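You operate a simulated robot arm through the tools that you are given. There is no shell and no other tool. Be economical: measure what you need, move in short steps, check, and stop when the job is done.

You run a simulated robot arm. Do the job below in one go: nothing can be reset, and whatever is moved stays where it is left.

TASK
Put things in order on the top of the wide steel table. At the end: the white ticket (marked "tart") from the top of the wide steel table is on the white plate; the brown bottle from the top of the wide steel table stands where the green sponge cake stood; the green sponge cake from the top of the wide steel table stands on top of the flat cover; the jar from the top of the wide steel table stands where the white ticket stood; whatever was shut is shut again. Leave all else as you found it, and nothing knocked over.

It is judged by the outcome, as a careful person would: the job done as asked, and still so three seconds after it is handed in. It fails if anything else is knocked over, pushed out of place, dropped, spilled or broken. A push-on lid holds only when it is set on centred and level and pressed home; a screw cap is set on level and turned clockwise until tight.

THE ROBOT
A 7-joint arm with a two-finger parallel gripper, fixed in place. Base frame: the origin is at the foot of the arm, x ahead of it, y to its left, z up; the work surface is at about z = 0. Units: m, rad, N and s.
With the tool pointing down near the work surface it reaches from about 0.24 to 0.62 m from the base axis. Its first joint turns from -1.152 to 1.152 rad. Payload 2.6 kg.
Tool frame: the origin (TCP) lies between the finger pads and is the grasp point; the fingertips stand 0.03 m ahead of it; z points along the fingers, y is the line along which they close. The gripper opens to 0.094 m. The fingers are 0.028 m wide and 0.01 m thick; the gripper's body (0.05 by 0.096 m) begins 0.055 m behind the TCP.
Orientation is that of the tool frame in the base frame, as a unit quaternion [x, y, z, w]. With the fingers straight down and closing along the base's y, the tool's x points along the base's -x, its y along +y and its z along -z.

THE INTERFACE
- The arm moves only by the tool move_arm. Its arguments are lists of equal length, an entry for each row: "jaw": the closure, from 0 (fully open) to 1 (shut); "travel": the shift along the tool's x, y, z in m, a list of three; "rot": the turn, a rotation vector about the tool's x, y, z in rad, a list of three. In form: {"jaw": [jaw, ...], "travel": [[x, y, z], ...], "rot": [[ax, ay, az], ...]}. A call has 1 to 20 rows; each row is the pose to reach, as a shift and turn from the pose commanded when the call began, along the tool's axes at that moment. Each row takes 0.2 s and may step no farther than 0.05 m and 0.15 rad from the row before; otherwise, or with a gripper value out of range, the whole call is refused. A pose out of reach is approached as far as the arm can. The call stops where the force on the tool passes 40 N (or 10 N more than at its start, if that is more) or the arm is blocked; 0.2 s more then pass. Each finger travels about 0.072 m/s and halts on what it meets, pressing with about 38 N; the grip force reading is that of the motor and also rises with nothing between the fingers. The clock runs only during rows and for 0.2 s after the last one: add rows that repeat a pose to give the fingers time. The reply holds the time, the measured pose of the TCP, the force on the tool along the base axes, the opening and the grip force, in the units named above and with some noise, with the torque about the TCP (base axes, N m) and any sound that the robot's microphone picked up.
- Cameras (640 x 400 px; columns grow to the right, rows downward): "scene" is fixed at [0.0398, 0.4212, 0.5785]; the picture's right is [-0.76, -0.65, 0.00], its down [-0.38, 0.45, -0.81] and it looks along [0.52, -0.61, -0.59] (base axes); focal length 317 px, centre (320, 200). "wrist" rides on the gripper at [0.076, 0.014, -0.102] in the tool frame; the picture's right is [-0.18, 0.98, 0.00], its down [-0.75, -0.14, -0.64] and it looks along [-0.63, -0.12, 0.77] (tool axes); focal length 243 px, centre (320, 200). There is no depth. A picture from a camera that has moved, and an enlarged one, comes with that camera's place and axes in the base frame and with its lens. The place of the scene camera against the robot may be out by one fixed shift of up to 0.025 m in any direction.
- snapshot(camera): a new picture of that camera. It takes no simulated time.
- inspect(camera, box): a new picture of the part [left, top, right, bottom] of that camera's present view, enlarged. It takes no simulated time.
- hand_in(): hands the job in; it is judged then, once.

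Work in short steps. Places have to be worked out from the pictures, the camera data and where the tool is seen: move nearer, look again, correct. Check each grasp and each placing, and mend what went wrong. You have 120 turns and 64 pictures in all, those below and enlarged ones among them. Open the gripper and draw the arm clear of the work before you hand the job in, unless the task says otherwise; then end with one line.

The tools are called after "Request:" as a command line: name --argument value ..., lists and objects as JSON in quotes. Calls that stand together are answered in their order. move_arm: Moves the arm, as the interface text tells. Its arguments: {"type":"object","properties":{"jaw":{"type":"array","items":{"type":"number"}},"travel":{"type":"array","items":{"type":"array","items":{"type":"number"}}},"rot":{"type":"array","items":{"type":"array","items":{"type":"number"}}}},"required":["jaw","travel","rot"]} The other tools are called the same way: snapshot (camera) takes a picture; inspect (camera, box) takes an enlarged picture of a part of a camera's view; hand_in () hands the job in.

At the start:

```text
time: 0.0
tool_pos: [0.3603, -0.0173, 0.364]
orientation: [0.0, 1.0, 0.0, 0.0]
force: [-0.6, 0.4, 0.1]
ft_torque: [0.01, -0.02, -0.02]
width: 0.094
gripper_force: 0.0
```

scene: 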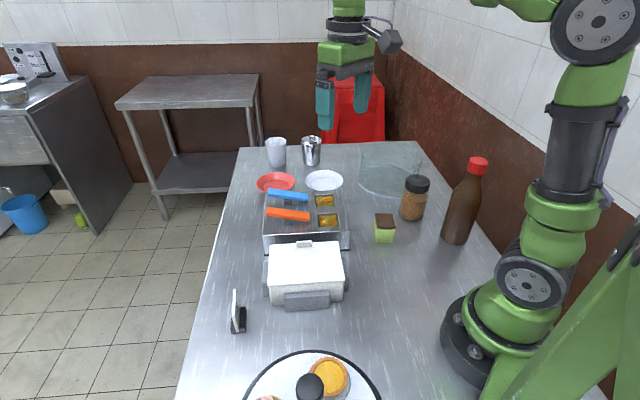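
wrist: 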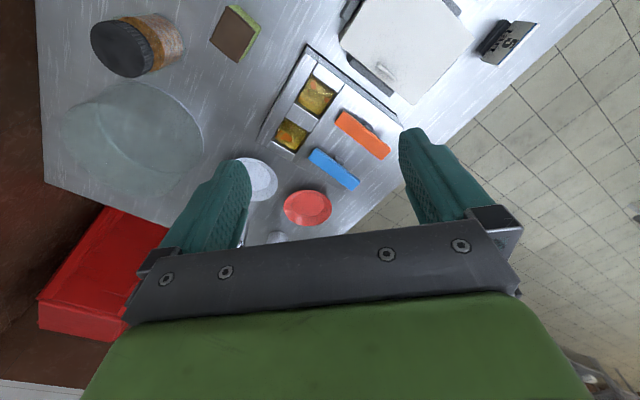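

I'll enlarge the scene's parts first to identify the ticket, the flat cover and the plate.

Request:
inspect --camera "scene" --box '[220, 120, 440, 258]'

Request:
inspect --camera "scene" --box '[180, 240, 420, 400]'

Request:
inspect --camera "wrist" --box '[300, 0, 620, 200]'

```text
2.90 times, centred on (330, 189) of scene
camera zoom: at [0.0398, 0.4212, 0.5785], right [-0.76, -0.65, 0.0], down [-0.38, 0.45, -0.81], along [0.52, -0.61, -0.59], focal length 919 px, centre (291, 232)
```

zoom: 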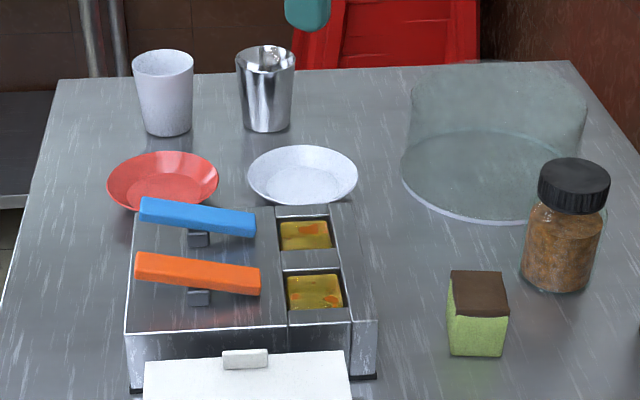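

```text
2.50 times, centred on (300, 320) of scene
camera zoom: at [0.0398, 0.4212, 0.5785], right [-0.76, -0.65, 0.0], down [-0.38, 0.45, -0.81], along [0.52, -0.61, -0.59], focal length 792 px, centre (370, -100)
```

zoom: 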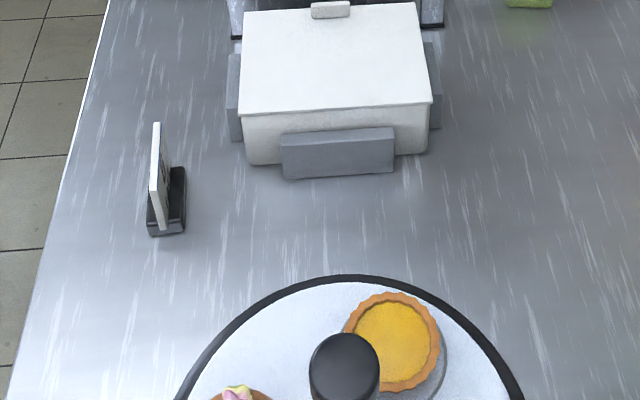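

```text
2.00 times, centred on (460, 100) of wrist
camera zoom: at [0.2857, -0.0036, 0.4665], right [0.18, 0.98, 0.0], down [0.75, -0.14, 0.64], along [0.63, -0.12, -0.77], focal length 485 px, centre (40, 400)
```

zoom: 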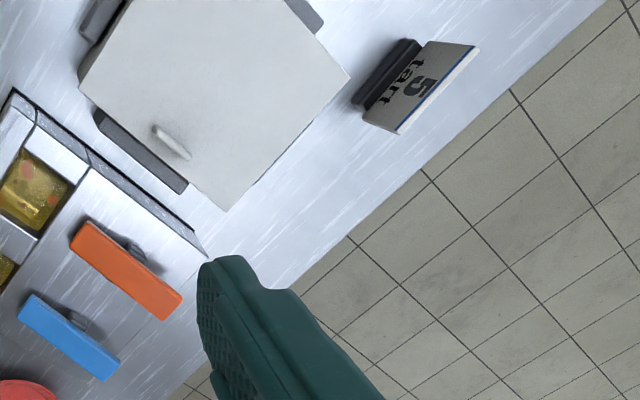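

The "tart" ticket stands on a black foot at the left. The flat cover could be the white box's lid or the glass, so I'll look at both more closely.

Request:
inspect --camera "wrist" --box '[30, 0, 290, 200]'

Request:
inspect --camera "scene" --box '[340, 120, 500, 250]'

Request:
inspect --camera "scene" --box '[240, 220, 370, 320]'

Request:
inspect --camera "scene" --box '[230, 340, 390, 400]'

```text
2.00 times, centred on (160, 100) of wrist
camera zoom: at [0.2857, -0.0036, 0.4665], right [0.18, 0.98, 0.0], down [0.75, -0.14, 0.64], along [0.63, -0.12, -0.77], focal length 485 px, centre (640, 400)
```

zoom: 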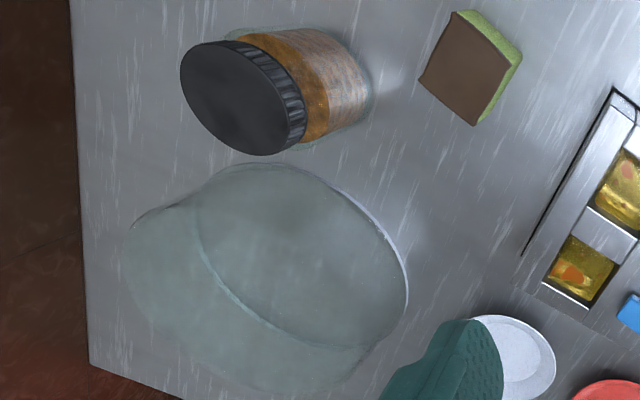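

```text
3.08 times, centred on (420, 185) of scene
camera zoom: at [0.0398, 0.4212, 0.5785], right [-0.76, -0.65, 0.0], down [-0.38, 0.45, -0.81], along [0.52, -0.61, -0.59], focal length 975 px, centre (12, 246)
```

zoom: 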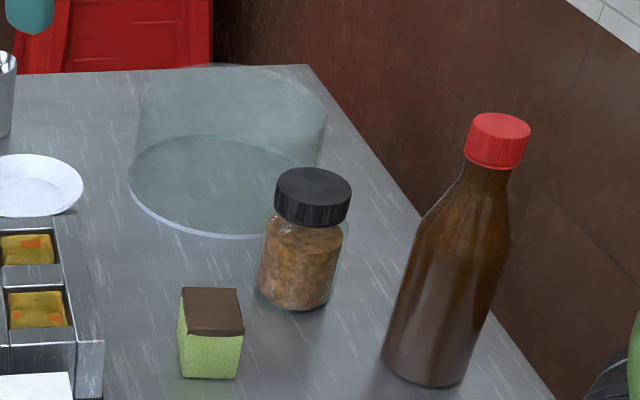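

```text
4.00 times, centred on (305, 270) of scene
camera zoom: at [0.0398, 0.4212, 0.5785], right [-0.76, -0.65, 0.0], down [-0.38, 0.45, -0.81], along [0.52, -0.61, -0.59], focal length 1268 px, centre (380, -80)
```

zoom: 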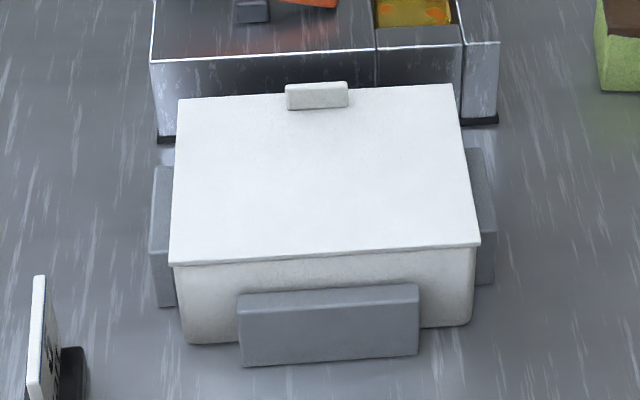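

```text
4.00 times, centred on (310, 370) of scene
camera zoom: at [0.0398, 0.4212, 0.5785], right [-0.76, -0.65, 0.0], down [-0.38, 0.45, -0.81], along [0.52, -0.61, -0.59], focal length 1268 px, centre (360, -480)
```

zoom: 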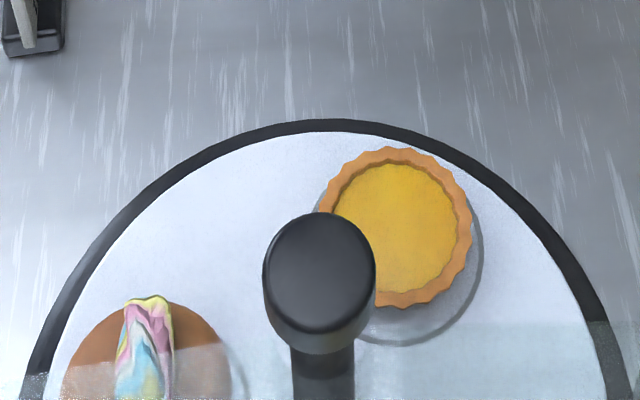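

The glass looks like a low, flat-topped cover. I'll swing the wrist camera toward it to confirm its shape and position.

Request:
move_arm --jaw '[0, 0, 0, 0, 0, 0]' --travel '[[0, -0.04, 0], [0, -0.08, 0], [0, -0.12, 0], [0.03, -0.15, 0], [0.05, -0.18, 0], [0.05, -0.18, 0]]' --rot '[[0, 0, 0.14], [0, 0, 0.28], [0, 0, 0.42], [0, 0, 0.56], [0, 0, 0.7], [0, 0, 0.7]]'

Request:
snapshot --camera "wrist"

```text
time: 1.4
tool_pos: [0.3113, -0.1979, 0.3642]
orientation: [0.342, 0.94, 0.0, 0.0]
force: [-0.2, -0.2, 0.1]
ft_torque: [-0.05, -0.02, -0.01]
width: 0.094
gripper_force: 0.1
```

```text
54 pictures are left
camera wrist: at [0.2622, -0.1381, 0.4664], right [0.78, 0.63, 0.0], down [0.48, -0.59, 0.64], along [0.41, -0.5, -0.77], focal length 243 px, centre (320, 200)
```

wrist: 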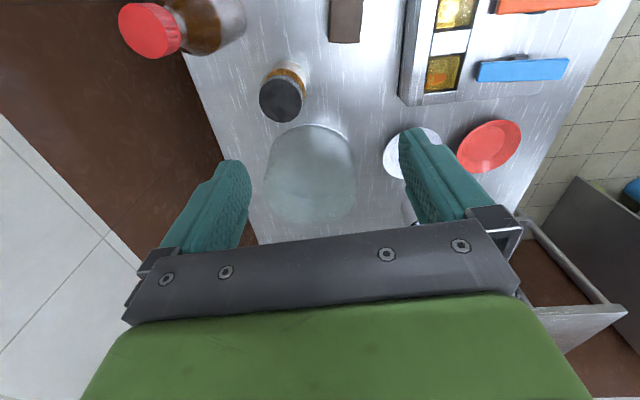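

Enlarging the glass and its surroundings from this nearer view.

Request:
inspect --camera "wrist" --box '[230, 100, 390, 240]'

Request:
inspect --camera "wrist" --box '[240, 0, 560, 200]'

```text
2.86 times, centred on (310, 170) of wrist
camera zoom: at [0.2622, -0.1381, 0.4664], right [0.78, 0.63, 0.0], down [0.48, -0.59, 0.64], along [0.41, -0.5, -0.77], focal length 693 px, centre (349, 286)
```

zoom: 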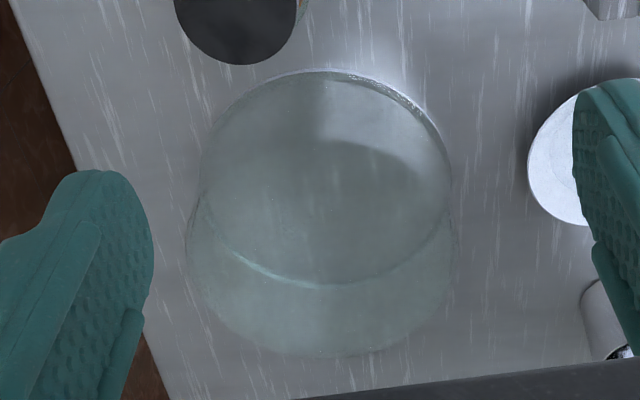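

```text
2.00 times, centred on (400, 100) of wrist
camera zoom: at [0.2622, -0.1381, 0.4664], right [0.78, 0.63, 0.0], down [0.48, -0.59, 0.64], along [0.41, -0.5, -0.77], focal length 485 px, centre (160, 400)
```

zoom: 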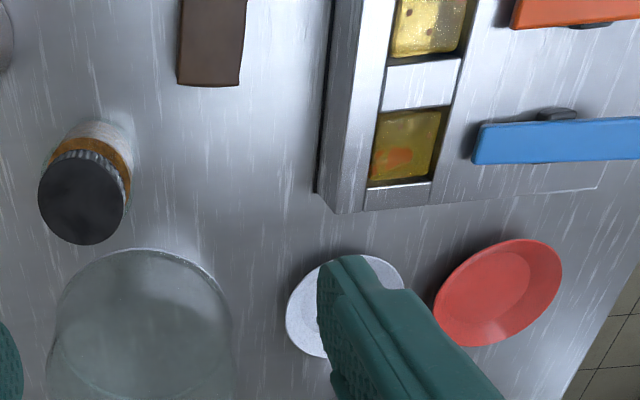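

The glass is a flat-topped cover about 0.08 m tall, 0.19 m across, centred near (0.43, -0.37). Now I go above the green cake, estimated at (0.307, -0.155), to measure it.

Request:
move_arm --jaw '[0, 0, 0]' --travel '[[0.015, 0.015, 0.03], [0.031, 0.03, 0.064], [0.031, 0.03, 0.064]]' --rot '[[0, 0, 0], [0, 0, 0], [0, 0, 0]]'

Request:
snapshot --camera "wrist"

```text
time: 2.2
tool_pos: [0.308, -0.1547, 0.2994]
orientation: [0.342, 0.94, 0.0, 0.0]
force: [-0.2, 0.3, -0.4]
ft_torque: [0.03, 0.04, 0.01]
width: 0.0939
gripper_force: 0.0
```

```text
51 pictures are left
camera wrist: at [0.2595, -0.0945, 0.4024], right [0.77, 0.63, 0.0], down [0.49, -0.59, 0.64], along [0.41, -0.5, -0.77], focal length 243 px, centre (320, 200)
```

wrist: 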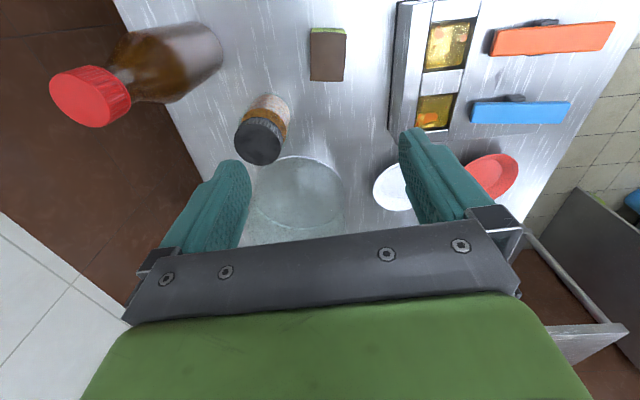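

Zooming on the cake for its corners, and on the bottle and jar.

Request:
inspect --camera "wrist" --box '[280, 10, 376, 70]'

Request:
inspect --camera "wrist" --box '[40, 0, 360, 200]'

```text
6.67 times, centred on (328, 40) of wrist
camera zoom: at [0.2595, -0.0945, 0.4024], right [0.77, 0.63, 0.0], down [0.49, -0.59, 0.64], along [0.41, -0.5, -0.77], focal length 1618 px, centre (267, 1267)
```

zoom: 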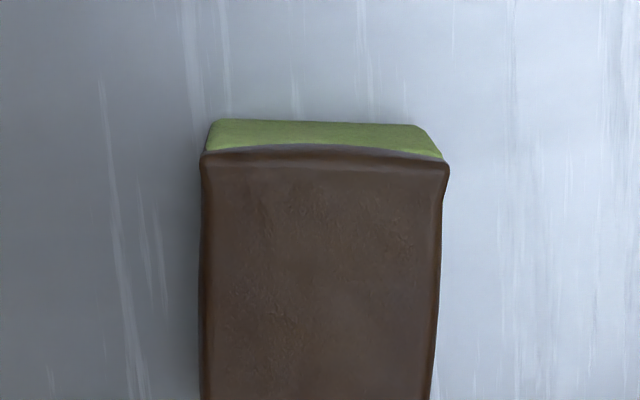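

```text
2.00 times, centred on (200, 100) of wrist
camera zoom: at [0.2595, -0.0945, 0.4024], right [0.77, 0.63, 0.0], down [0.49, -0.59, 0.64], along [0.41, -0.5, -0.77], focal length 485 px, centre (560, 400)
```

zoom: 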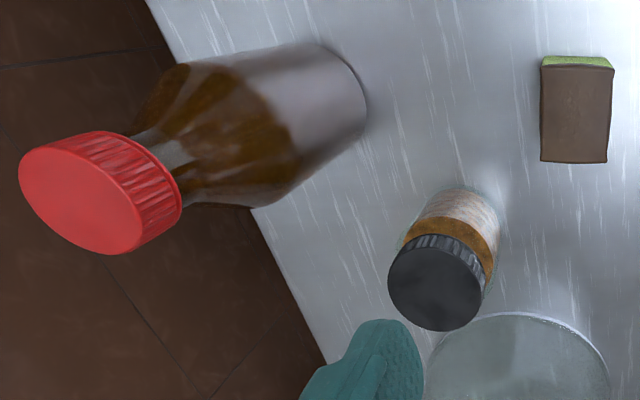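

The cake is about 0.042 × 0.051 × 0.06, centred near (0.304, -0.136), its narrow axis about 12° from the present closing line. I turn and lower over it to z ≈ 0.13 and check.

Request:
move_arm --jaw '[0, 0, 0, 0, 0]' --travel '[[0.008, 0.006, 0.04], [0.0153, 0.012, 0.085], [0.0153, 0.012, 0.13], [0.0153, 0.012, 0.17], [0.0153, 0.012, 0.17]]' --rot '[[0, 0, 0.11], [0, 0, 0.218], [0, 0, 0.218], [0, 0, 0.218], [0, 0, 0.218]]'

Request:
snapshot --camera "wrist"

```text
time: 3.4
tool_pos: [0.3032, -0.1367, 0.1273]
orientation: [0.445, 0.896, 0.001, 0.0]
force: [0.7, 0.2, 1.1]
ft_torque: [0.0, 0.01, 0.02]
width: 0.0939
gripper_force: 0.0
```

```text
48 pictures are left
camera wrist: at [0.2688, -0.0673, 0.2298], right [0.89, 0.45, 0.0], down [0.34, -0.69, 0.64], along [0.29, -0.57, -0.77], focal length 243 px, centre (320, 200)
```

wrist: 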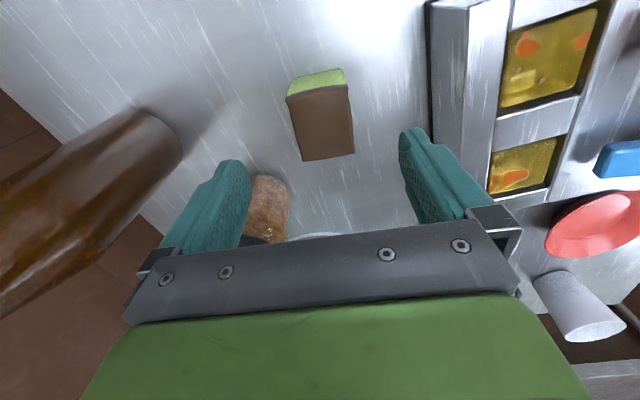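

Aligned well; cake centre is ~4 mm toward the base. I lower to z ≈ 0.04 and close.

Request:
move_arm --jaw '[0, 0, 0, 0.3, 0.6, 0.6, 0.7, 0.7]' --travel '[[0.003, 0, 0.03], [0.003, 0, 0.06], [0.003, 0, 0.086], [0.003, 0, 0.086], [0.003, 0, 0.086], [0.003, 0, 0.086], [0.003, 0, 0.086], [0.003, 0, 0.086]]' --rot '[[0, 0, 0], [0, 0, 0], [0, 0, 0], [0, 0, 0], [0, 0, 0], [0, 0, 0], [0, 0, 0], [0, 0, 0]]'

Request:
snapshot --camera "wrist"

```text
time: 5.2
tool_pos: [0.3005, -0.1326, 0.0438]
orientation: [0.443, 0.896, 0.001, 0.0]
force: [0.9, -0.9, -0.4]
ft_torque: [-0.04, -0.03, 0.01]
width: 0.0491
gripper_force: 38.1
```

```text
47 pictures are left
camera wrist: at [0.2661, -0.0639, 0.1459], right [0.89, 0.45, 0.0], down [0.35, -0.68, 0.64], along [0.29, -0.57, -0.77], focal length 243 px, centre (320, 200)
```

wrist: 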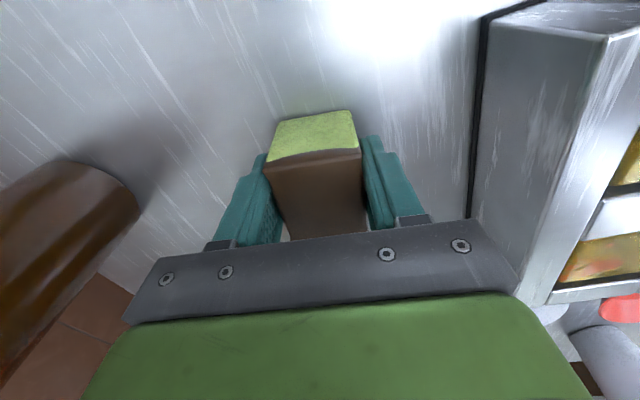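

Gripped at 0.049 m. I lift to about 0.22 and carry it over to the cover.

Request:
move_arm --jaw '[0.7, 0.7, 0.7, 0.7, 0.7, 0.7, 0.7, 0.7, 0.7, 0.7, 0.7]' --travel '[[0, 0, -0.04], [0, 0, -0.085], [0, 0, -0.13], [0, 0, -0.175], [-0.044, -0.007, -0.175], [-0.088, -0.014, -0.175], [-0.132, -0.021, -0.175], [-0.176, -0.028, -0.175], [-0.22, -0.035, -0.175], [-0.262, -0.0416, -0.175], [-0.262, -0.0416, -0.175]]' --rot '[[0, 0, 0], [0, 0, 0], [0, 0, 0], [0, 0, 0], [0, 0, 0], [0, 0, 0], [0, 0, 0], [0, 0, 0], [0, 0, 0], [0, 0, 0], [0, 0, 0]]'

Request:
snapshot --camera "wrist"

Request:
snapshot --camera "scene"

```text
time: 7.6
tool_pos: [0.4269, -0.3639, 0.2174]
orientation: [0.443, 0.896, 0.0, -0.001]
force: [-1.2, 0.4, 0.2]
ft_torque: [-0.01, -0.02, 0.01]
width: 0.0488
gripper_force: 38.0
```

```text
46 pictures are left
camera wrist: at [0.3935, -0.2952, 0.3197], right [0.89, 0.45, 0.0], down [0.35, -0.68, 0.64], along [0.29, -0.57, -0.77], focal length 243 px, centre (320, 200)
```

wrist: 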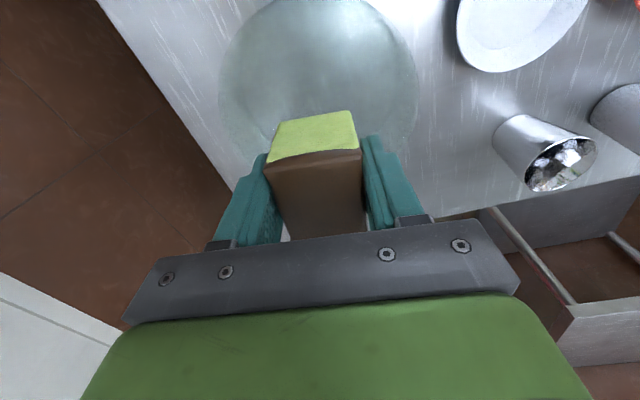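

```text
45 pictures are left
```

scene: 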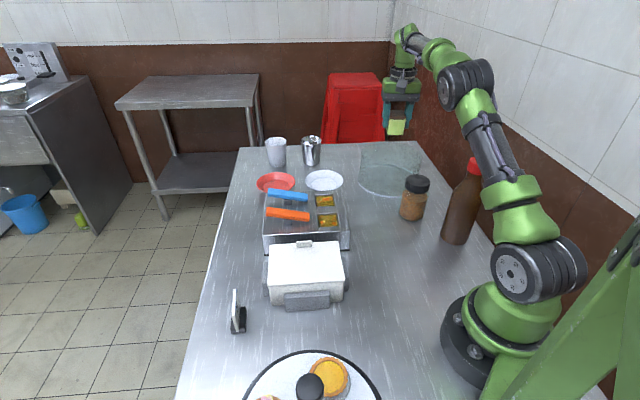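

The cake hangs centred over the cover. I lower to z ≈ 0.135, just above the expected contact at about 0.125.

Request:
move_arm --jaw '[0.7, 0.7, 0.7, 0.7]' --travel '[[0, 0, 0.03], [0, 0, 0.06], [0, 0, 0.08], [0, 0, 0.08]]' --rot '[[0, 0, 0], [0, 0, 0], [0, 0, 0], [0, 0, 0]]'

Request:
inspect --camera "scene" --box '[330, 60, 460, 220]'

Request:
snapshot --camera "wrist"

```text
time: 8.6
tool_pos: [0.4274, -0.3644, 0.1406]
orientation: [0.444, 0.896, 0.0, 0.002]
force: [-2.4, 2.4, 14.6]
ft_torque: [0.14, 0.23, -0.05]
width: 0.0485
gripper_force: 38.2
```

```text
2.50 times, centred on (395, 140) of scene
camera zoom: at [0.0397, 0.4213, 0.5785], right [-0.76, -0.65, 0.0], down [-0.38, 0.45, -0.81], along [0.52, -0.61, -0.59], focal length 792 px, centre (132, 350)
```

zoom: 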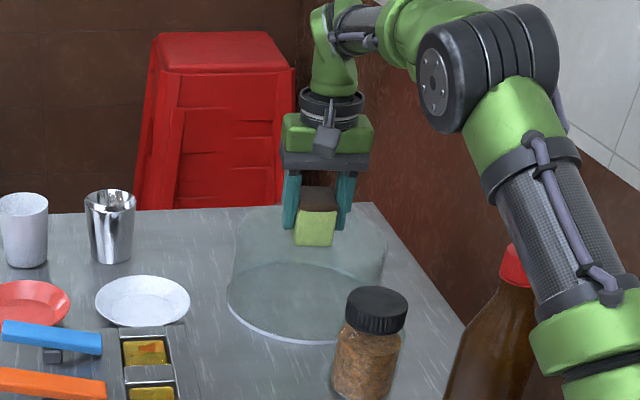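

```text
43 pictures are left
camera wrist: at [0.3925, -0.2959, 0.243], right [0.89, 0.45, 0.0], down [0.34, -0.68, 0.64], along [0.29, -0.57, -0.76], focal length 243 px, centre (320, 200)
```

wrist: 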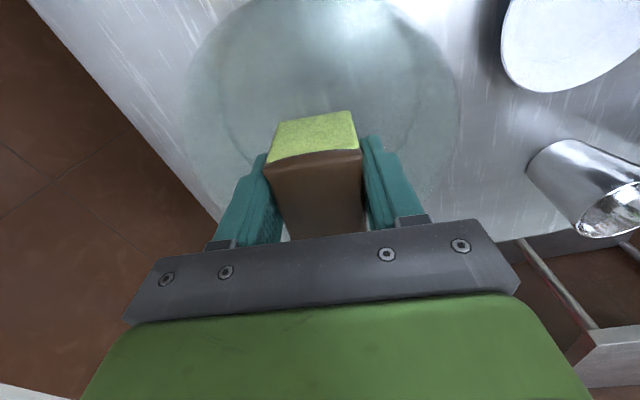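

It touched at z ≈ 0.141 with 14 N, so the cover's top is flat at about 0.097. I relieve the press slightly, open, and then rise.

Request:
move_arm --jaw '[0.7, 0.45, 0.2, 0.0, 0.0, 0.0, 0.0, 0.0, 0.0]' --travel '[[0, 0, -0.003], [0, 0, -0.003], [0, 0, -0.003], [0, 0, -0.003], [0, 0, -0.003], [0, 0, -0.03], [0, 0, -0.07], [0, 0, -0.11], [0, 0, -0.11]]' --rot '[[0, 0, 0], [0, 0, 0], [0, 0, 0], [0, 0, 0], [0, 0, 0], [0, 0, 0], [0, 0, 0], [0, 0, 0], [0, 0, 0]]'

Request:
snapshot --camera "wrist"

Request:
inspect --camera "scene" --box '[330, 60, 530, 260]'

```text
time: 10.6
tool_pos: [0.4267, -0.3651, 0.2505]
orientation: [0.443, 0.897, 0.001, 0.0]
force: [-0.5, 0.0, 0.8]
ft_torque: [0.01, 0.0, 0.0]
width: 0.094
gripper_force: 0.1
```

```text
42 pictures are left
camera wrist: at [0.3925, -0.2967, 0.3525], right [0.89, 0.45, 0.0], down [0.35, -0.68, 0.64], along [0.29, -0.57, -0.77], focal length 243 px, centre (320, 200)
```

wrist: 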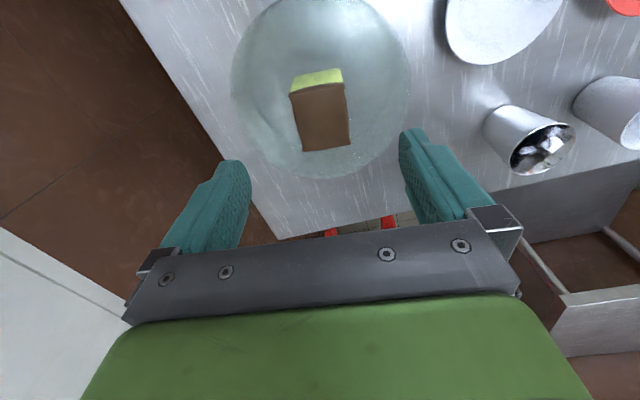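

```text
2.00 times, centred on (430, 160) of scene
camera zoom: at [0.0398, 0.4213, 0.5785], right [-0.76, -0.65, 0.0], down [-0.38, 0.45, -0.81], along [0.52, -0.61, -0.59], focal length 634 px, centre (100, 280)
```

zoom: 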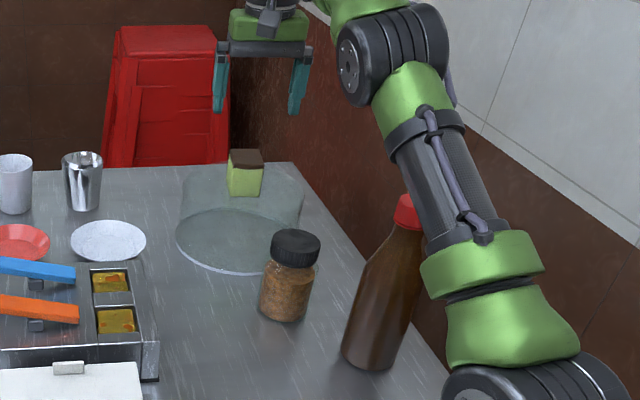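

The cake stands on the cover. Next the brown bottle, roughly at (0.168, -0.245) and ~0.23 tall; I rise and move near it for a look.

Request:
move_arm --jaw '[0, 0, 0, 0, 0, 0, 0, 0, 0, 0]' --travel '[[0, 0, -0.045], [0, 0, -0.09], [0, 0, -0.13], [0.038, -0.018, -0.13], [0.076, -0.037, -0.13], [0.115, -0.055, -0.13], [0.153, -0.074, -0.13], [0.19, -0.092, -0.13], [0.21, -0.105, -0.13], [0.21, -0.105, -0.13]]' --rot '[[0, 0, 0], [0, 0, 0], [0, 0, 0], [0, 0, 0], [0, 0, 0], [0, 0, 0], [0, 0, 0], [0, 0, 0], [0, 0, 0], [0, 0, 0]]'

Request:
snapshot --camera "wrist"

```text
time: 12.8
tool_pos: [0.2166, -0.2634, 0.3781]
orientation: [0.443, 0.896, 0.0, 0.0]
force: [-0.2, -0.6, -0.7]
ft_torque: [0.0, -0.02, -0.02]
width: 0.094
gripper_force: 0.0
out of reach, approached as far as the arm can: row 1, 2, 3, 4
```

```text
40 pictures are left
camera wrist: at [0.1826, -0.1941, 0.4812], right [0.89, 0.45, 0.0], down [0.35, -0.68, 0.64], along [0.29, -0.57, -0.77], focal length 243 px, centre (320, 200)
```

wrist: 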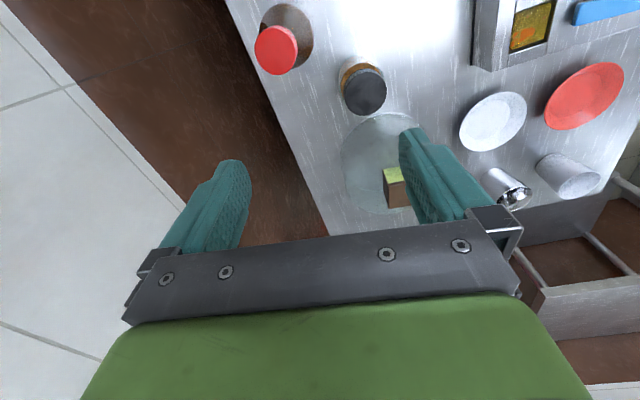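

Cap centre computes to about (0.164, -0.2445), top z ≈ 0.23. I move above it with fingertips at 0.27 and check alignment.

Request:
move_arm --jaw '[0, 0, 0, 0, 0]' --travel '[[0.023, -0.015, 0], [0.047, -0.03, 0], [0.047, -0.03, 0.04], [0.047, -0.03, 0.078], [0.047, -0.03, 0.078]]' --rot '[[0, 0, 0], [0, 0, 0], [0, 0, 0], [0, 0, 0], [0, 0, 0]]'

Request:
snapshot --camera "wrist"

Request:
inspect --camera "scene" --box '[390, 90, 590, 260]'

```text
time: 14.0
tool_pos: [0.1636, -0.244, 0.3006]
orientation: [0.443, 0.897, 0.0, 0.0]
force: [0.4, -0.8, -0.5]
ft_torque: [-0.02, 0.0, 0.02]
width: 0.094
gripper_force: 0.0
```

```text
39 pictures are left
camera wrist: at [0.1299, -0.1744, 0.4024], right [0.89, 0.45, 0.0], down [0.35, -0.68, 0.64], along [0.29, -0.57, -0.77], focal length 243 px, centre (320, 200)
```

wrist: 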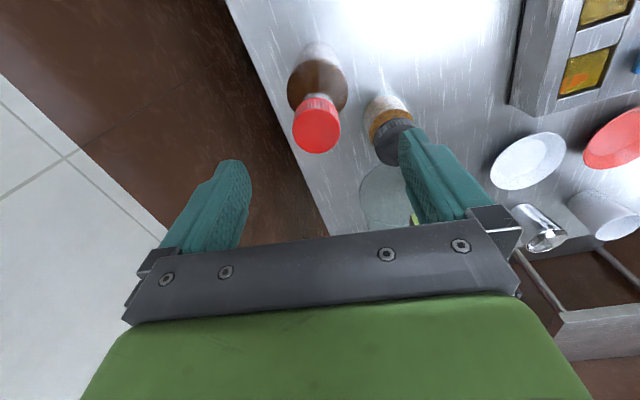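

```text
2.35 times, centred on (490, 175) of scene
camera zoom: at [0.0398, 0.4213, 0.5785], right [-0.76, -0.65, 0.0], down [-0.38, 0.45, -0.81], along [0.52, -0.61, -0.59], focal length 746 px, centre (-80, 259)
```

zoom: 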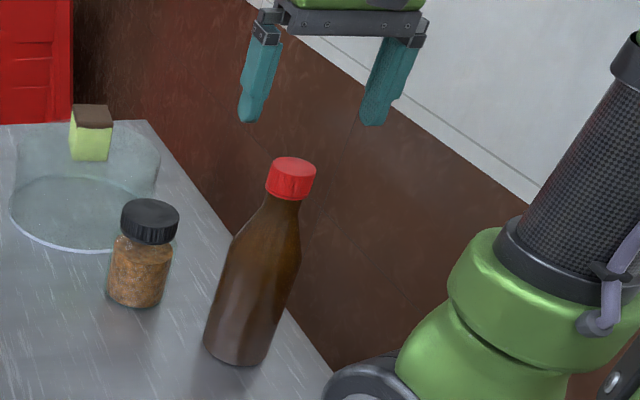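

Aligned to within 2 mm. I lower to grip the cap and neck at z ≈ 0.208 and close.

Request:
move_arm --jaw '[0, 0, 0, 0.3, 0.6, 0.8, 0.8, 0.8]' --travel '[[0, 0, 0.03], [0, 0, 0.06], [0, 0, 0.092], [0, 0, 0.092], [0, 0, 0.092], [0, 0, 0.092], [0, 0, 0.092], [0, 0, 0.092]]' --rot '[[0, 0, 0], [0, 0, 0], [0, 0, 0], [0, 0, 0], [0, 0, 0], [0, 0, 0], [0, 0, 0], [0, 0, 0]]'

Request:
inspect --camera "scene" --box '[390, 90, 590, 260]'

```text
time: 15.8
tool_pos: [0.1622, -0.2452, 0.2086]
orientation: [0.443, 0.897, 0.002, -0.001]
force: [0.6, -0.6, 0.6]
ft_torque: [0.01, -0.05, 0.04]
width: 0.0357
gripper_force: 37.9
```

```text
2.35 times, centred on (490, 175) of scene
camera zoom: at [0.0398, 0.4212, 0.5785], right [-0.76, -0.65, 0.0], down [-0.38, 0.45, -0.81], along [0.52, -0.61, -0.59], focal length 746 px, centre (-80, 259)
```

zoom: 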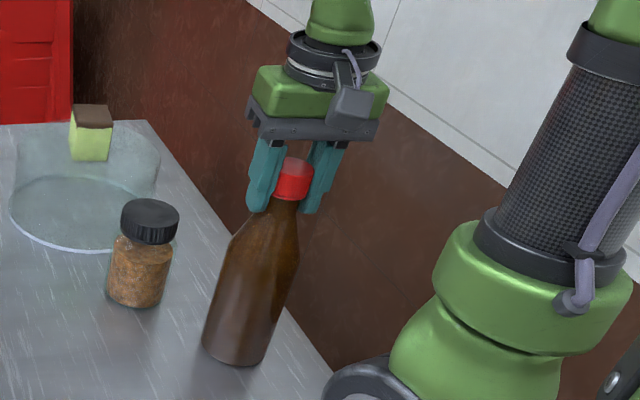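

Held at 0.0357 m. I lift 3 cm and carry it slowly to the cake's old place at (0.304, -0.1345).

Request:
move_arm --jaw '[0.8, 0.8, 0.8, 0.8, 0.8, 0.8, 0.8, 0.8, 0.8, 0.8, 0.8]' --travel '[[0, 0, -0.01], [0, 0, -0.025], [0, 0, -0.035], [0, 0.025, -0.035], [0, 0.055, -0.035], [0, 0.085, -0.035], [0.001, 0.115, -0.035], [0.002, 0.145, -0.035], [0.002, 0.17, -0.035], [0.002, 0.18, -0.035], [0.002, 0.18, -0.035]]' --rot '[[0, 0, 0], [0, 0, 0], [0, 0, 0], [0, 0, 0], [0, 0, 0], [0, 0, 0], [0, 0, 0], [0, 0, 0], [0, 0, 0], [0, 0, 0], [0, 0, 0]]'

Request:
snapshot --camera "scene"

Request:
snapshot --camera "wrist"

```text
time: 18.2
tool_pos: [0.3052, -0.1328, 0.2431]
orientation: [0.442, 0.897, 0.0, 0.001]
force: [-0.5, 0.0, -5.8]
ft_torque: [0.06, -0.06, -0.01]
width: 0.0357
gripper_force: 38.3
```

```text
36 pictures are left
```

scene: 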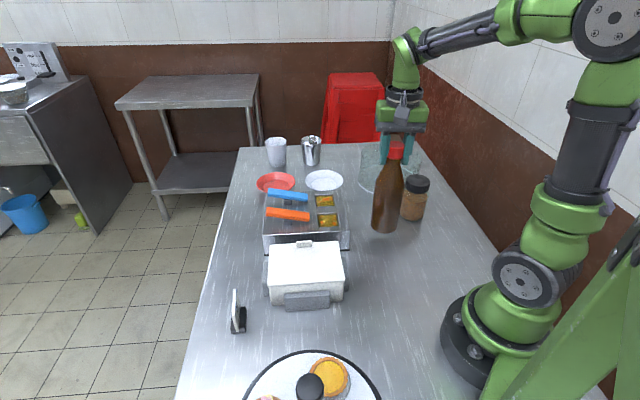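

```text
35 pictures are left
camera wrist: at [0.2719, -0.064, 0.3459], right [0.89, 0.45, 0.0], down [0.35, -0.68, 0.64], along [0.29, -0.57, -0.77], focal length 243 px, centre (320, 200)
```

wrist: 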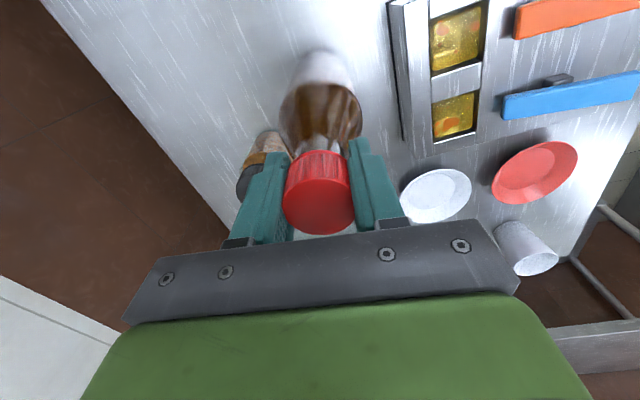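

The bottle hangs upright and clear. I lower it back to grasp height.

Request:
move_arm --jaw '[0.8, 0.8, 0.8, 0.8]' --travel '[[0, 0, 0.015], [0, 0, 0.028], [0, 0, 0.035], [0, 0, 0.035]]' --rot '[[0, 0, 0], [0, 0, 0], [0, 0, 0], [0, 0, 0]]'

```text
time: 19.2
tool_pos: [0.3037, -0.1333, 0.2102]
orientation: [0.444, 0.896, 0.0, 0.001]
force: [0.1, -0.1, -5.0]
ft_torque: [0.05, -0.05, 0.01]
width: 0.0356
gripper_force: 38.5
```

Still carrying the weight (−5 N), so it is about a millimetre or two up. I lower a bit more until it touches.

Request:
move_arm --jaw '[0.8, 0.8, 0.8]' --travel '[[0, 0, 0.002], [0, 0, 0.004], [0, 0, 0.004]]' --rot '[[0, 0, 0], [0, 0, 0], [0, 0, 0]]'

```text
time: 20.1
tool_pos: [0.3061, -0.1339, 0.207]
orientation: [0.444, 0.896, 0.0, 0.005]
force: [-1.7, 0.6, 3.2]
ft_torque: [-0.14, 0.36, 0.0]
width: 0.0359
gripper_force: 38.0
stopped in row 3: the force on the tool passed its limit at 41 N (the readings are from after the stop); the commanded pose is now the measured one
```

The bottle is seated (force now up at +3 N). I open and rise clear.

Request:
move_arm --jaw '[0.6, 0.4, 0.2, 0, 0, 0, 0, 0, 0]' --travel '[[0, 0, 0], [0, 0, 0], [0, 0, 0], [0, 0, 0], [0, 0, 0], [0, 0, -0.04], [0, 0, -0.08], [0, 0, -0.12], [0, 0, -0.12]]' --rot '[[0, 0, 0], [0, 0, 0], [0, 0, 0], [0, 0, 0], [0, 0, 0], [0, 0, 0], [0, 0, 0], [0, 0, 0], [0, 0, 0]]'

Request:
snapshot --camera "scene"

Request:
snapshot --camera "wrist"

```text
time: 22.1
tool_pos: [0.3063, -0.132, 0.3269]
orientation: [0.443, 0.897, -0.001, 0.006]
force: [-0.5, -0.4, 0.2]
ft_torque: [0.01, -0.01, 0.01]
width: 0.094
gripper_force: 0.1
```

```text
34 pictures are left
```

scene: 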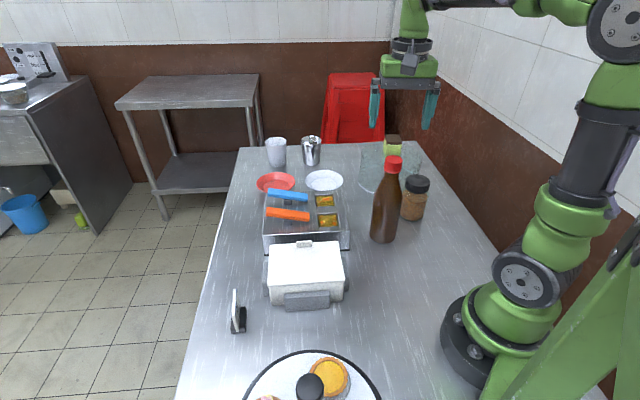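

```text
33 pictures are left
camera wrist: at [0.272, -0.0635, 0.4287], right [0.89, 0.45, 0.01], down [0.34, -0.68, 0.65], along [0.3, -0.58, -0.76], focal length 243 px, centre (320, 200)
```

wrist: 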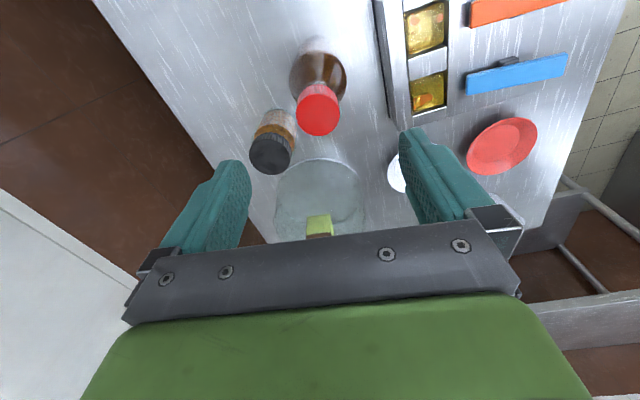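

The bottle stands in the cake's place. Next the ticket, near (0.39, 0.27): I swing over to the left and turn the wrist back to look at it.

Request:
move_arm --jaw '[0, 0, 0, 0, 0, 0, 0, 0, 0]' --travel '[[0.03, 0.023, 0], [0.06, 0.046, 0], [0.09, 0.068, 0], [0.12, 0.09, 0], [0.15, 0.114, 0], [0.18, 0.137, 0], [0.21, 0.16, 0], [0.238, 0.182, 0], [0.238, 0.182, 0]]' --rot '[[0.003, 0.012, -0.13], [0.003, 0.012, -0.26], [0.003, 0.012, -0.39], [0.003, 0.012, -0.52], [0.003, 0.012, -0.65], [0.003, 0.012, -0.78], [0.003, 0.012, -0.918], [0.003, 0.012, -0.918], [0.003, 0.012, -0.918]]'

Request:
snapshot --camera "wrist"

```text
time: 24.1
tool_pos: [0.3045, 0.1665, 0.3266]
orientation: [0.0, 1.0, -0.001, -0.001]
force: [-0.4, -0.1, 0.6]
ft_torque: [-0.03, -0.03, 0.01]
width: 0.0942
gripper_force: 0.0
```

```text
32 pictures are left
camera wrist: at [0.2297, 0.1791, 0.4293], right [0.18, 0.98, 0.0], down [0.76, -0.14, 0.64], along [0.63, -0.12, -0.77], focal length 243 px, centre (320, 200)
```

wrist: 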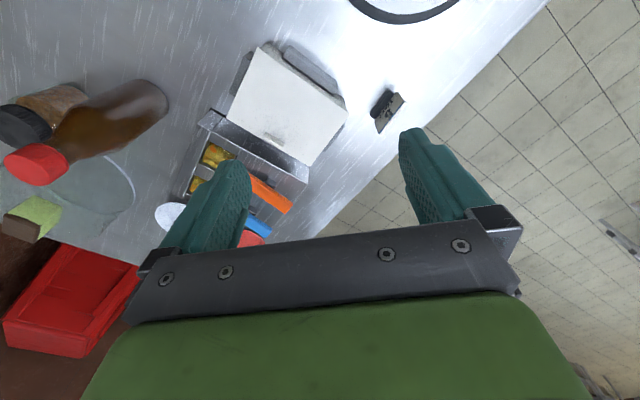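

Request:
inspect --camera "wrist" --box '[345, 75, 425, 140]'

```text
6.15 times, centred on (385, 108) of wrist
camera zoom: at [0.2297, 0.1791, 0.4293], right [0.18, 0.98, 0.0], down [0.76, -0.14, 0.64], along [0.63, -0.12, -0.77], focal length 1493 px, centre (-80, 769)
```

zoom: 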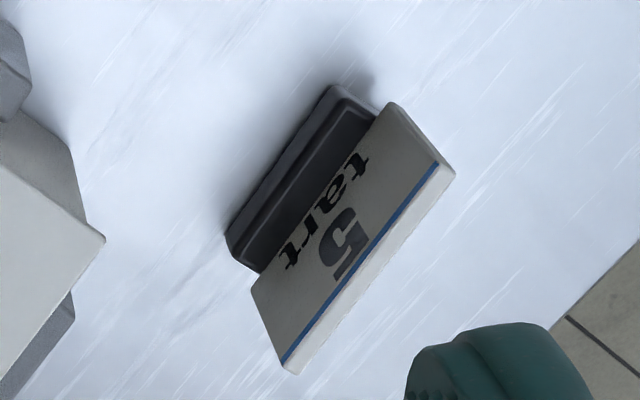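

The ticket is a thin upright card (0.058 wide, 0.06 tall) on a small black foot, centred near (0.39, 0.26), plane running about −41°. I align to grip it across its thickness and stop at z ≈ 0.15 to check.

Request:
move_arm --jaw '[0, 0, 0, 0, 0, 0, 0]' --travel '[[-0.017, 0.019, 0.02], [-0.034, 0.038, 0.05], [-0.051, 0.056, 0.08], [-0.068, 0.075, 0.11], [-0.0855, 0.0935, 0.145], [-0.0855, 0.0935, 0.175], [-0.0855, 0.0935, 0.175]]' --rot '[[0, 0, 0.14], [0, 0, 0.28], [0, 0, 0.42], [0, 0, 0.56], [0, 0, 0.7], [0, 0, 0.707], [0, 0, 0.707]]'

Request:
snapshot --camera "wrist"

```text
time: 25.7
tool_pos: [0.3882, 0.2597, 0.1502]
orientation: [0.346, 0.938, -0.001, -0.002]
force: [0.2, 0.1, -0.4]
ft_torque: [-0.01, 0.0, -0.01]
width: 0.0938
gripper_force: 0.1
```

```text
30 pictures are left
camera wrist: at [0.3407, 0.3194, 0.2526], right [0.78, 0.63, 0.0], down [0.48, -0.6, 0.64], along [0.4, -0.5, -0.77], focal length 243 px, centre (320, 200)
```

wrist: 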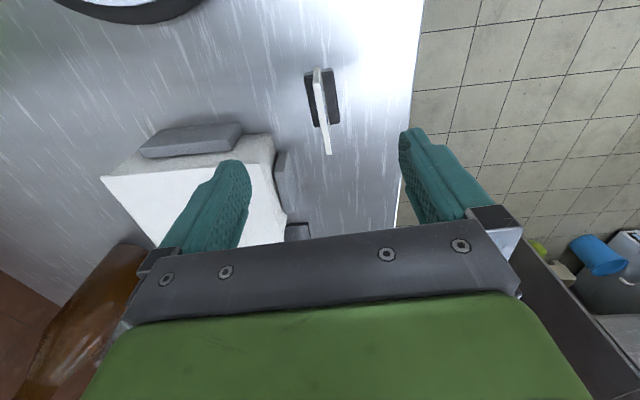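

Request:
inspect --camera "wrist" --box '[280, 50, 368, 160]'

```text
3.64 times, centred on (324, 105) of wrist
camera zoom: at [0.3407, 0.3194, 0.2526], right [0.78, 0.63, 0.0], down [0.48, -0.6, 0.64], along [0.4, -0.5, -0.77], focal length 882 px, centre (306, 546)
```

zoom: 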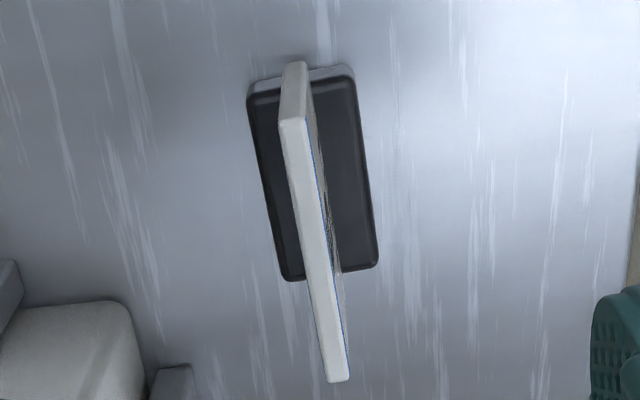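

The card is vertical, centre (0.391, 0.260). To stay clear of the white box I narrow the fingers to ~0.035 first, then lower around the card to z ≈ 0.05 and grip.

Request:
move_arm --jaw '[0.4, 0.62, 0.62, 0.62]' --travel '[[-0.002, 0.002, 0], [-0.002, 0.002, 0], [-0.002, 0.002, 0.02], [-0.002, 0.002, 0.04]]' --rot '[[0, 0, 0], [0, 0, 0], [0, 0, 0], [0, 0, 0]]'

Request:
snapshot --camera "wrist"

```text
time: 26.7
tool_pos: [0.3924, 0.2587, 0.1108]
orientation: [0.346, 0.938, -0.002, -0.002]
force: [-0.9, -0.2, -0.2]
ft_torque: [-0.01, -0.02, -0.01]
width: 0.0357
gripper_force: 0.0
```

```text
28 pictures are left
camera wrist: at [0.3455, 0.3192, 0.2133], right [0.78, 0.63, 0.0], down [0.48, -0.6, 0.64], along [0.4, -0.5, -0.77], focal length 243 px, centre (320, 200)
```

wrist: 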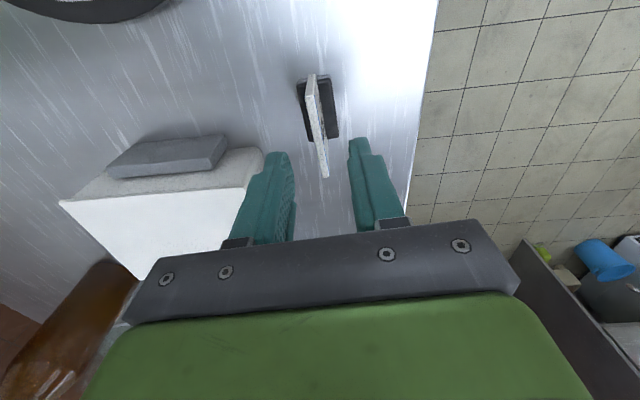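

Card is centred between the fingers. I lower to z ≈ 0.05 and close.

Request:
move_arm --jaw '[0.62, 0.62, 0.62, 0.8, 1, 1, 1]' --travel '[[0, 0, 0.03], [0, 0, 0.061], [0, 0, 0.061], [0, 0, 0.061], [0, 0, 0.061], [0, 0, 0.061], [0, 0, 0.061]]' --rot '[[0, 0, 0], [0, 0, 0], [0, 0, 0], [0, 0, 0], [0, 0, 0], [0, 0, 0], [0, 0, 0]]'

Request:
snapshot --camera "wrist"

```text
time: 28.3
tool_pos: [0.3921, 0.2576, 0.0544]
orientation: [0.345, 0.938, -0.001, -0.001]
force: [0.2, 0.3, -0.3]
ft_torque: [0.0, 0.01, 0.03]
width: 0.0095
gripper_force: 37.8
```

```text
27 pictures are left
camera wrist: at [0.3453, 0.3178, 0.1549], right [0.78, 0.63, 0.0], down [0.48, -0.6, 0.64], along [0.4, -0.5, -0.77], focal length 243 px, centre (320, 200)
```

wrist: 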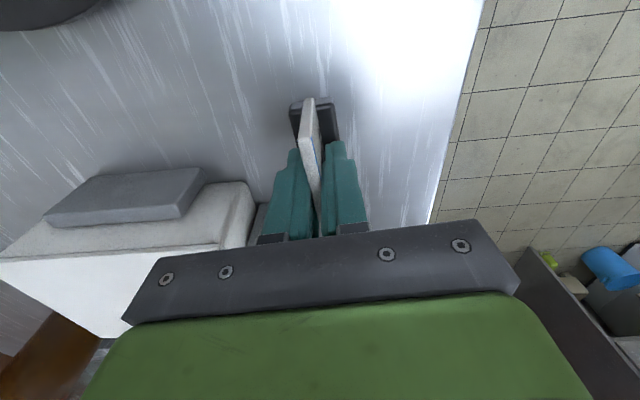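

Gripped (0.0095 m). I lift 0.135 and carry it across toward the white plate at about (0.573, -0.21), stopping a little short.

Request:
move_arm --jaw '[1, 1, 1, 1, 1, 1, 1, 1, 1, 1, 1, 1, 1, 1, 1]' --travel '[[0, 0, -0.045], [0, 0, -0.09], [0, 0, -0.135], [-0.039, -0.021, -0.135], [-0.078, -0.042, -0.135], [-0.117, -0.063, -0.135], [-0.156, -0.085, -0.135], [-0.195, -0.106, -0.135], [-0.234, -0.127, -0.135], [-0.273, -0.148, -0.135], [-0.312, -0.169, -0.135], [-0.351, -0.19, -0.135], [-0.38, -0.206, -0.135], [-0.4, -0.217, -0.135], [-0.4, -0.217, -0.135]]' --rot '[[0, 0, 0], [0, 0, 0], [0, 0, 0], [0, 0, 0], [0, 0, 0], [0, 0, 0], [0, 0, 0], [0, 0, 0], [0, 0, 0], [0, 0, 0], [0, 0, 0], [0, 0, 0], [0, 0, 0], [0, 0, 0], [0, 0, 0]]'

Request:
snapshot --camera "wrist"

Request:
snapshot --camera "scene"

```text
time: 31.5
tool_pos: [0.5552, -0.1648, 0.1872]
orientation: [0.345, 0.938, -0.001, -0.001]
force: [1.4, 0.0, -1.3]
ft_torque: [0.01, -0.02, 0.01]
width: 0.0097
gripper_force: 37.4
```

```text
26 pictures are left
camera wrist: at [0.5089, -0.1055, 0.2891], right [0.78, 0.63, 0.0], down [0.48, -0.6, 0.64], along [0.4, -0.5, -0.77], focal length 243 px, centre (320, 200)
```

wrist: 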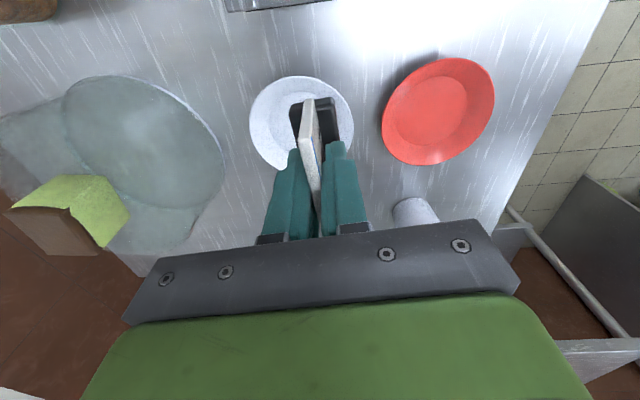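

```text
25 pictures are left
```

scene: 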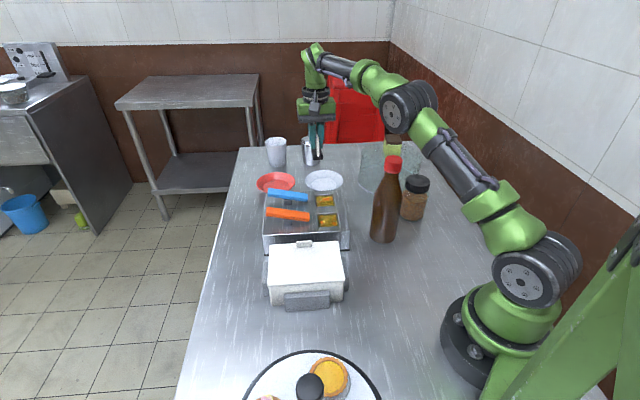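

The ticket with its foot came along intact. Plate centre refines to about (0.569, -0.212). I move over it and lower to z ≈ 0.10, then look.

Request:
move_arm --jaw '[1, 1, 1, 1, 1, 1]' --travel '[[-0.02, -0.015, 0], [-0.041, -0.03, 0], [-0.041, -0.03, 0.03], [-0.041, -0.03, 0.06], [-0.041, -0.03, 0.085], [-0.041, -0.03, 0.085]]' --rot '[[0, 0, 0], [0, 0, 0], [0, 0, 0], [0, 0, 0], [0, 0, 0], [0, 0, 0]]'

Request:
snapshot --camera "wrist"

Request:
inspect --camera "scene" --box '[240, 40, 560, 260]'

```text
time: 32.9
tool_pos: [0.5694, -0.2149, 0.0995]
orientation: [0.346, 0.938, -0.001, -0.001]
force: [0.4, -0.4, -0.2]
ft_torque: [0.0, 0.01, 0.05]
width: 0.0094
gripper_force: 38.1
out of reach, approached as far as the arm can: row 2
```

```text
24 pictures are left
camera wrist: at [0.5219, -0.1541, 0.2021], right [0.78, 0.63, 0.0], down [0.48, -0.6, 0.64], along [0.4, -0.5, -0.77], focal length 243 px, centre (320, 200)
```

wrist: 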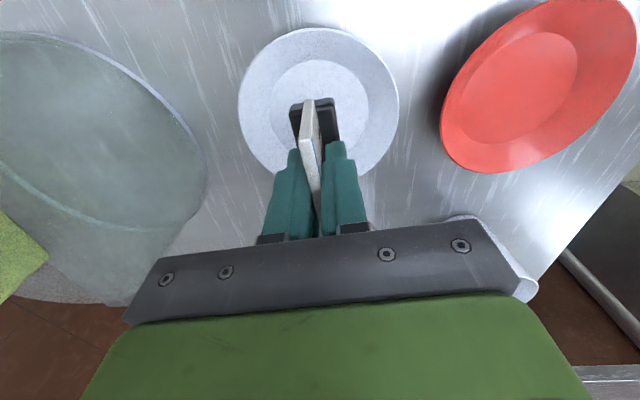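

```text
1.82 times, centred on (400, 150) of scene
camera zoom: at [0.0398, 0.4212, 0.5785], right [-0.76, -0.65, 0.0], down [-0.38, 0.45, -0.81], along [0.52, -0.61, -0.59], focal length 576 px, centre (174, 291)
```

zoom: 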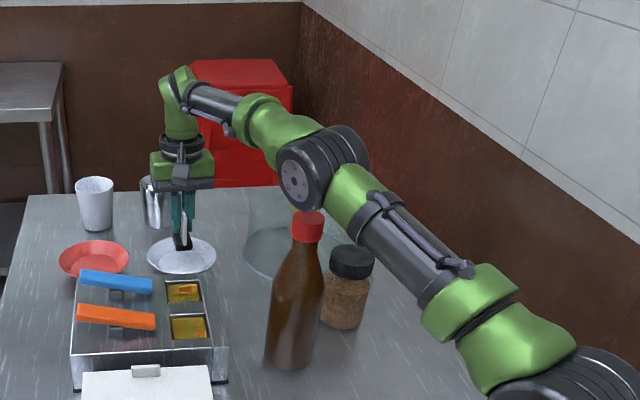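

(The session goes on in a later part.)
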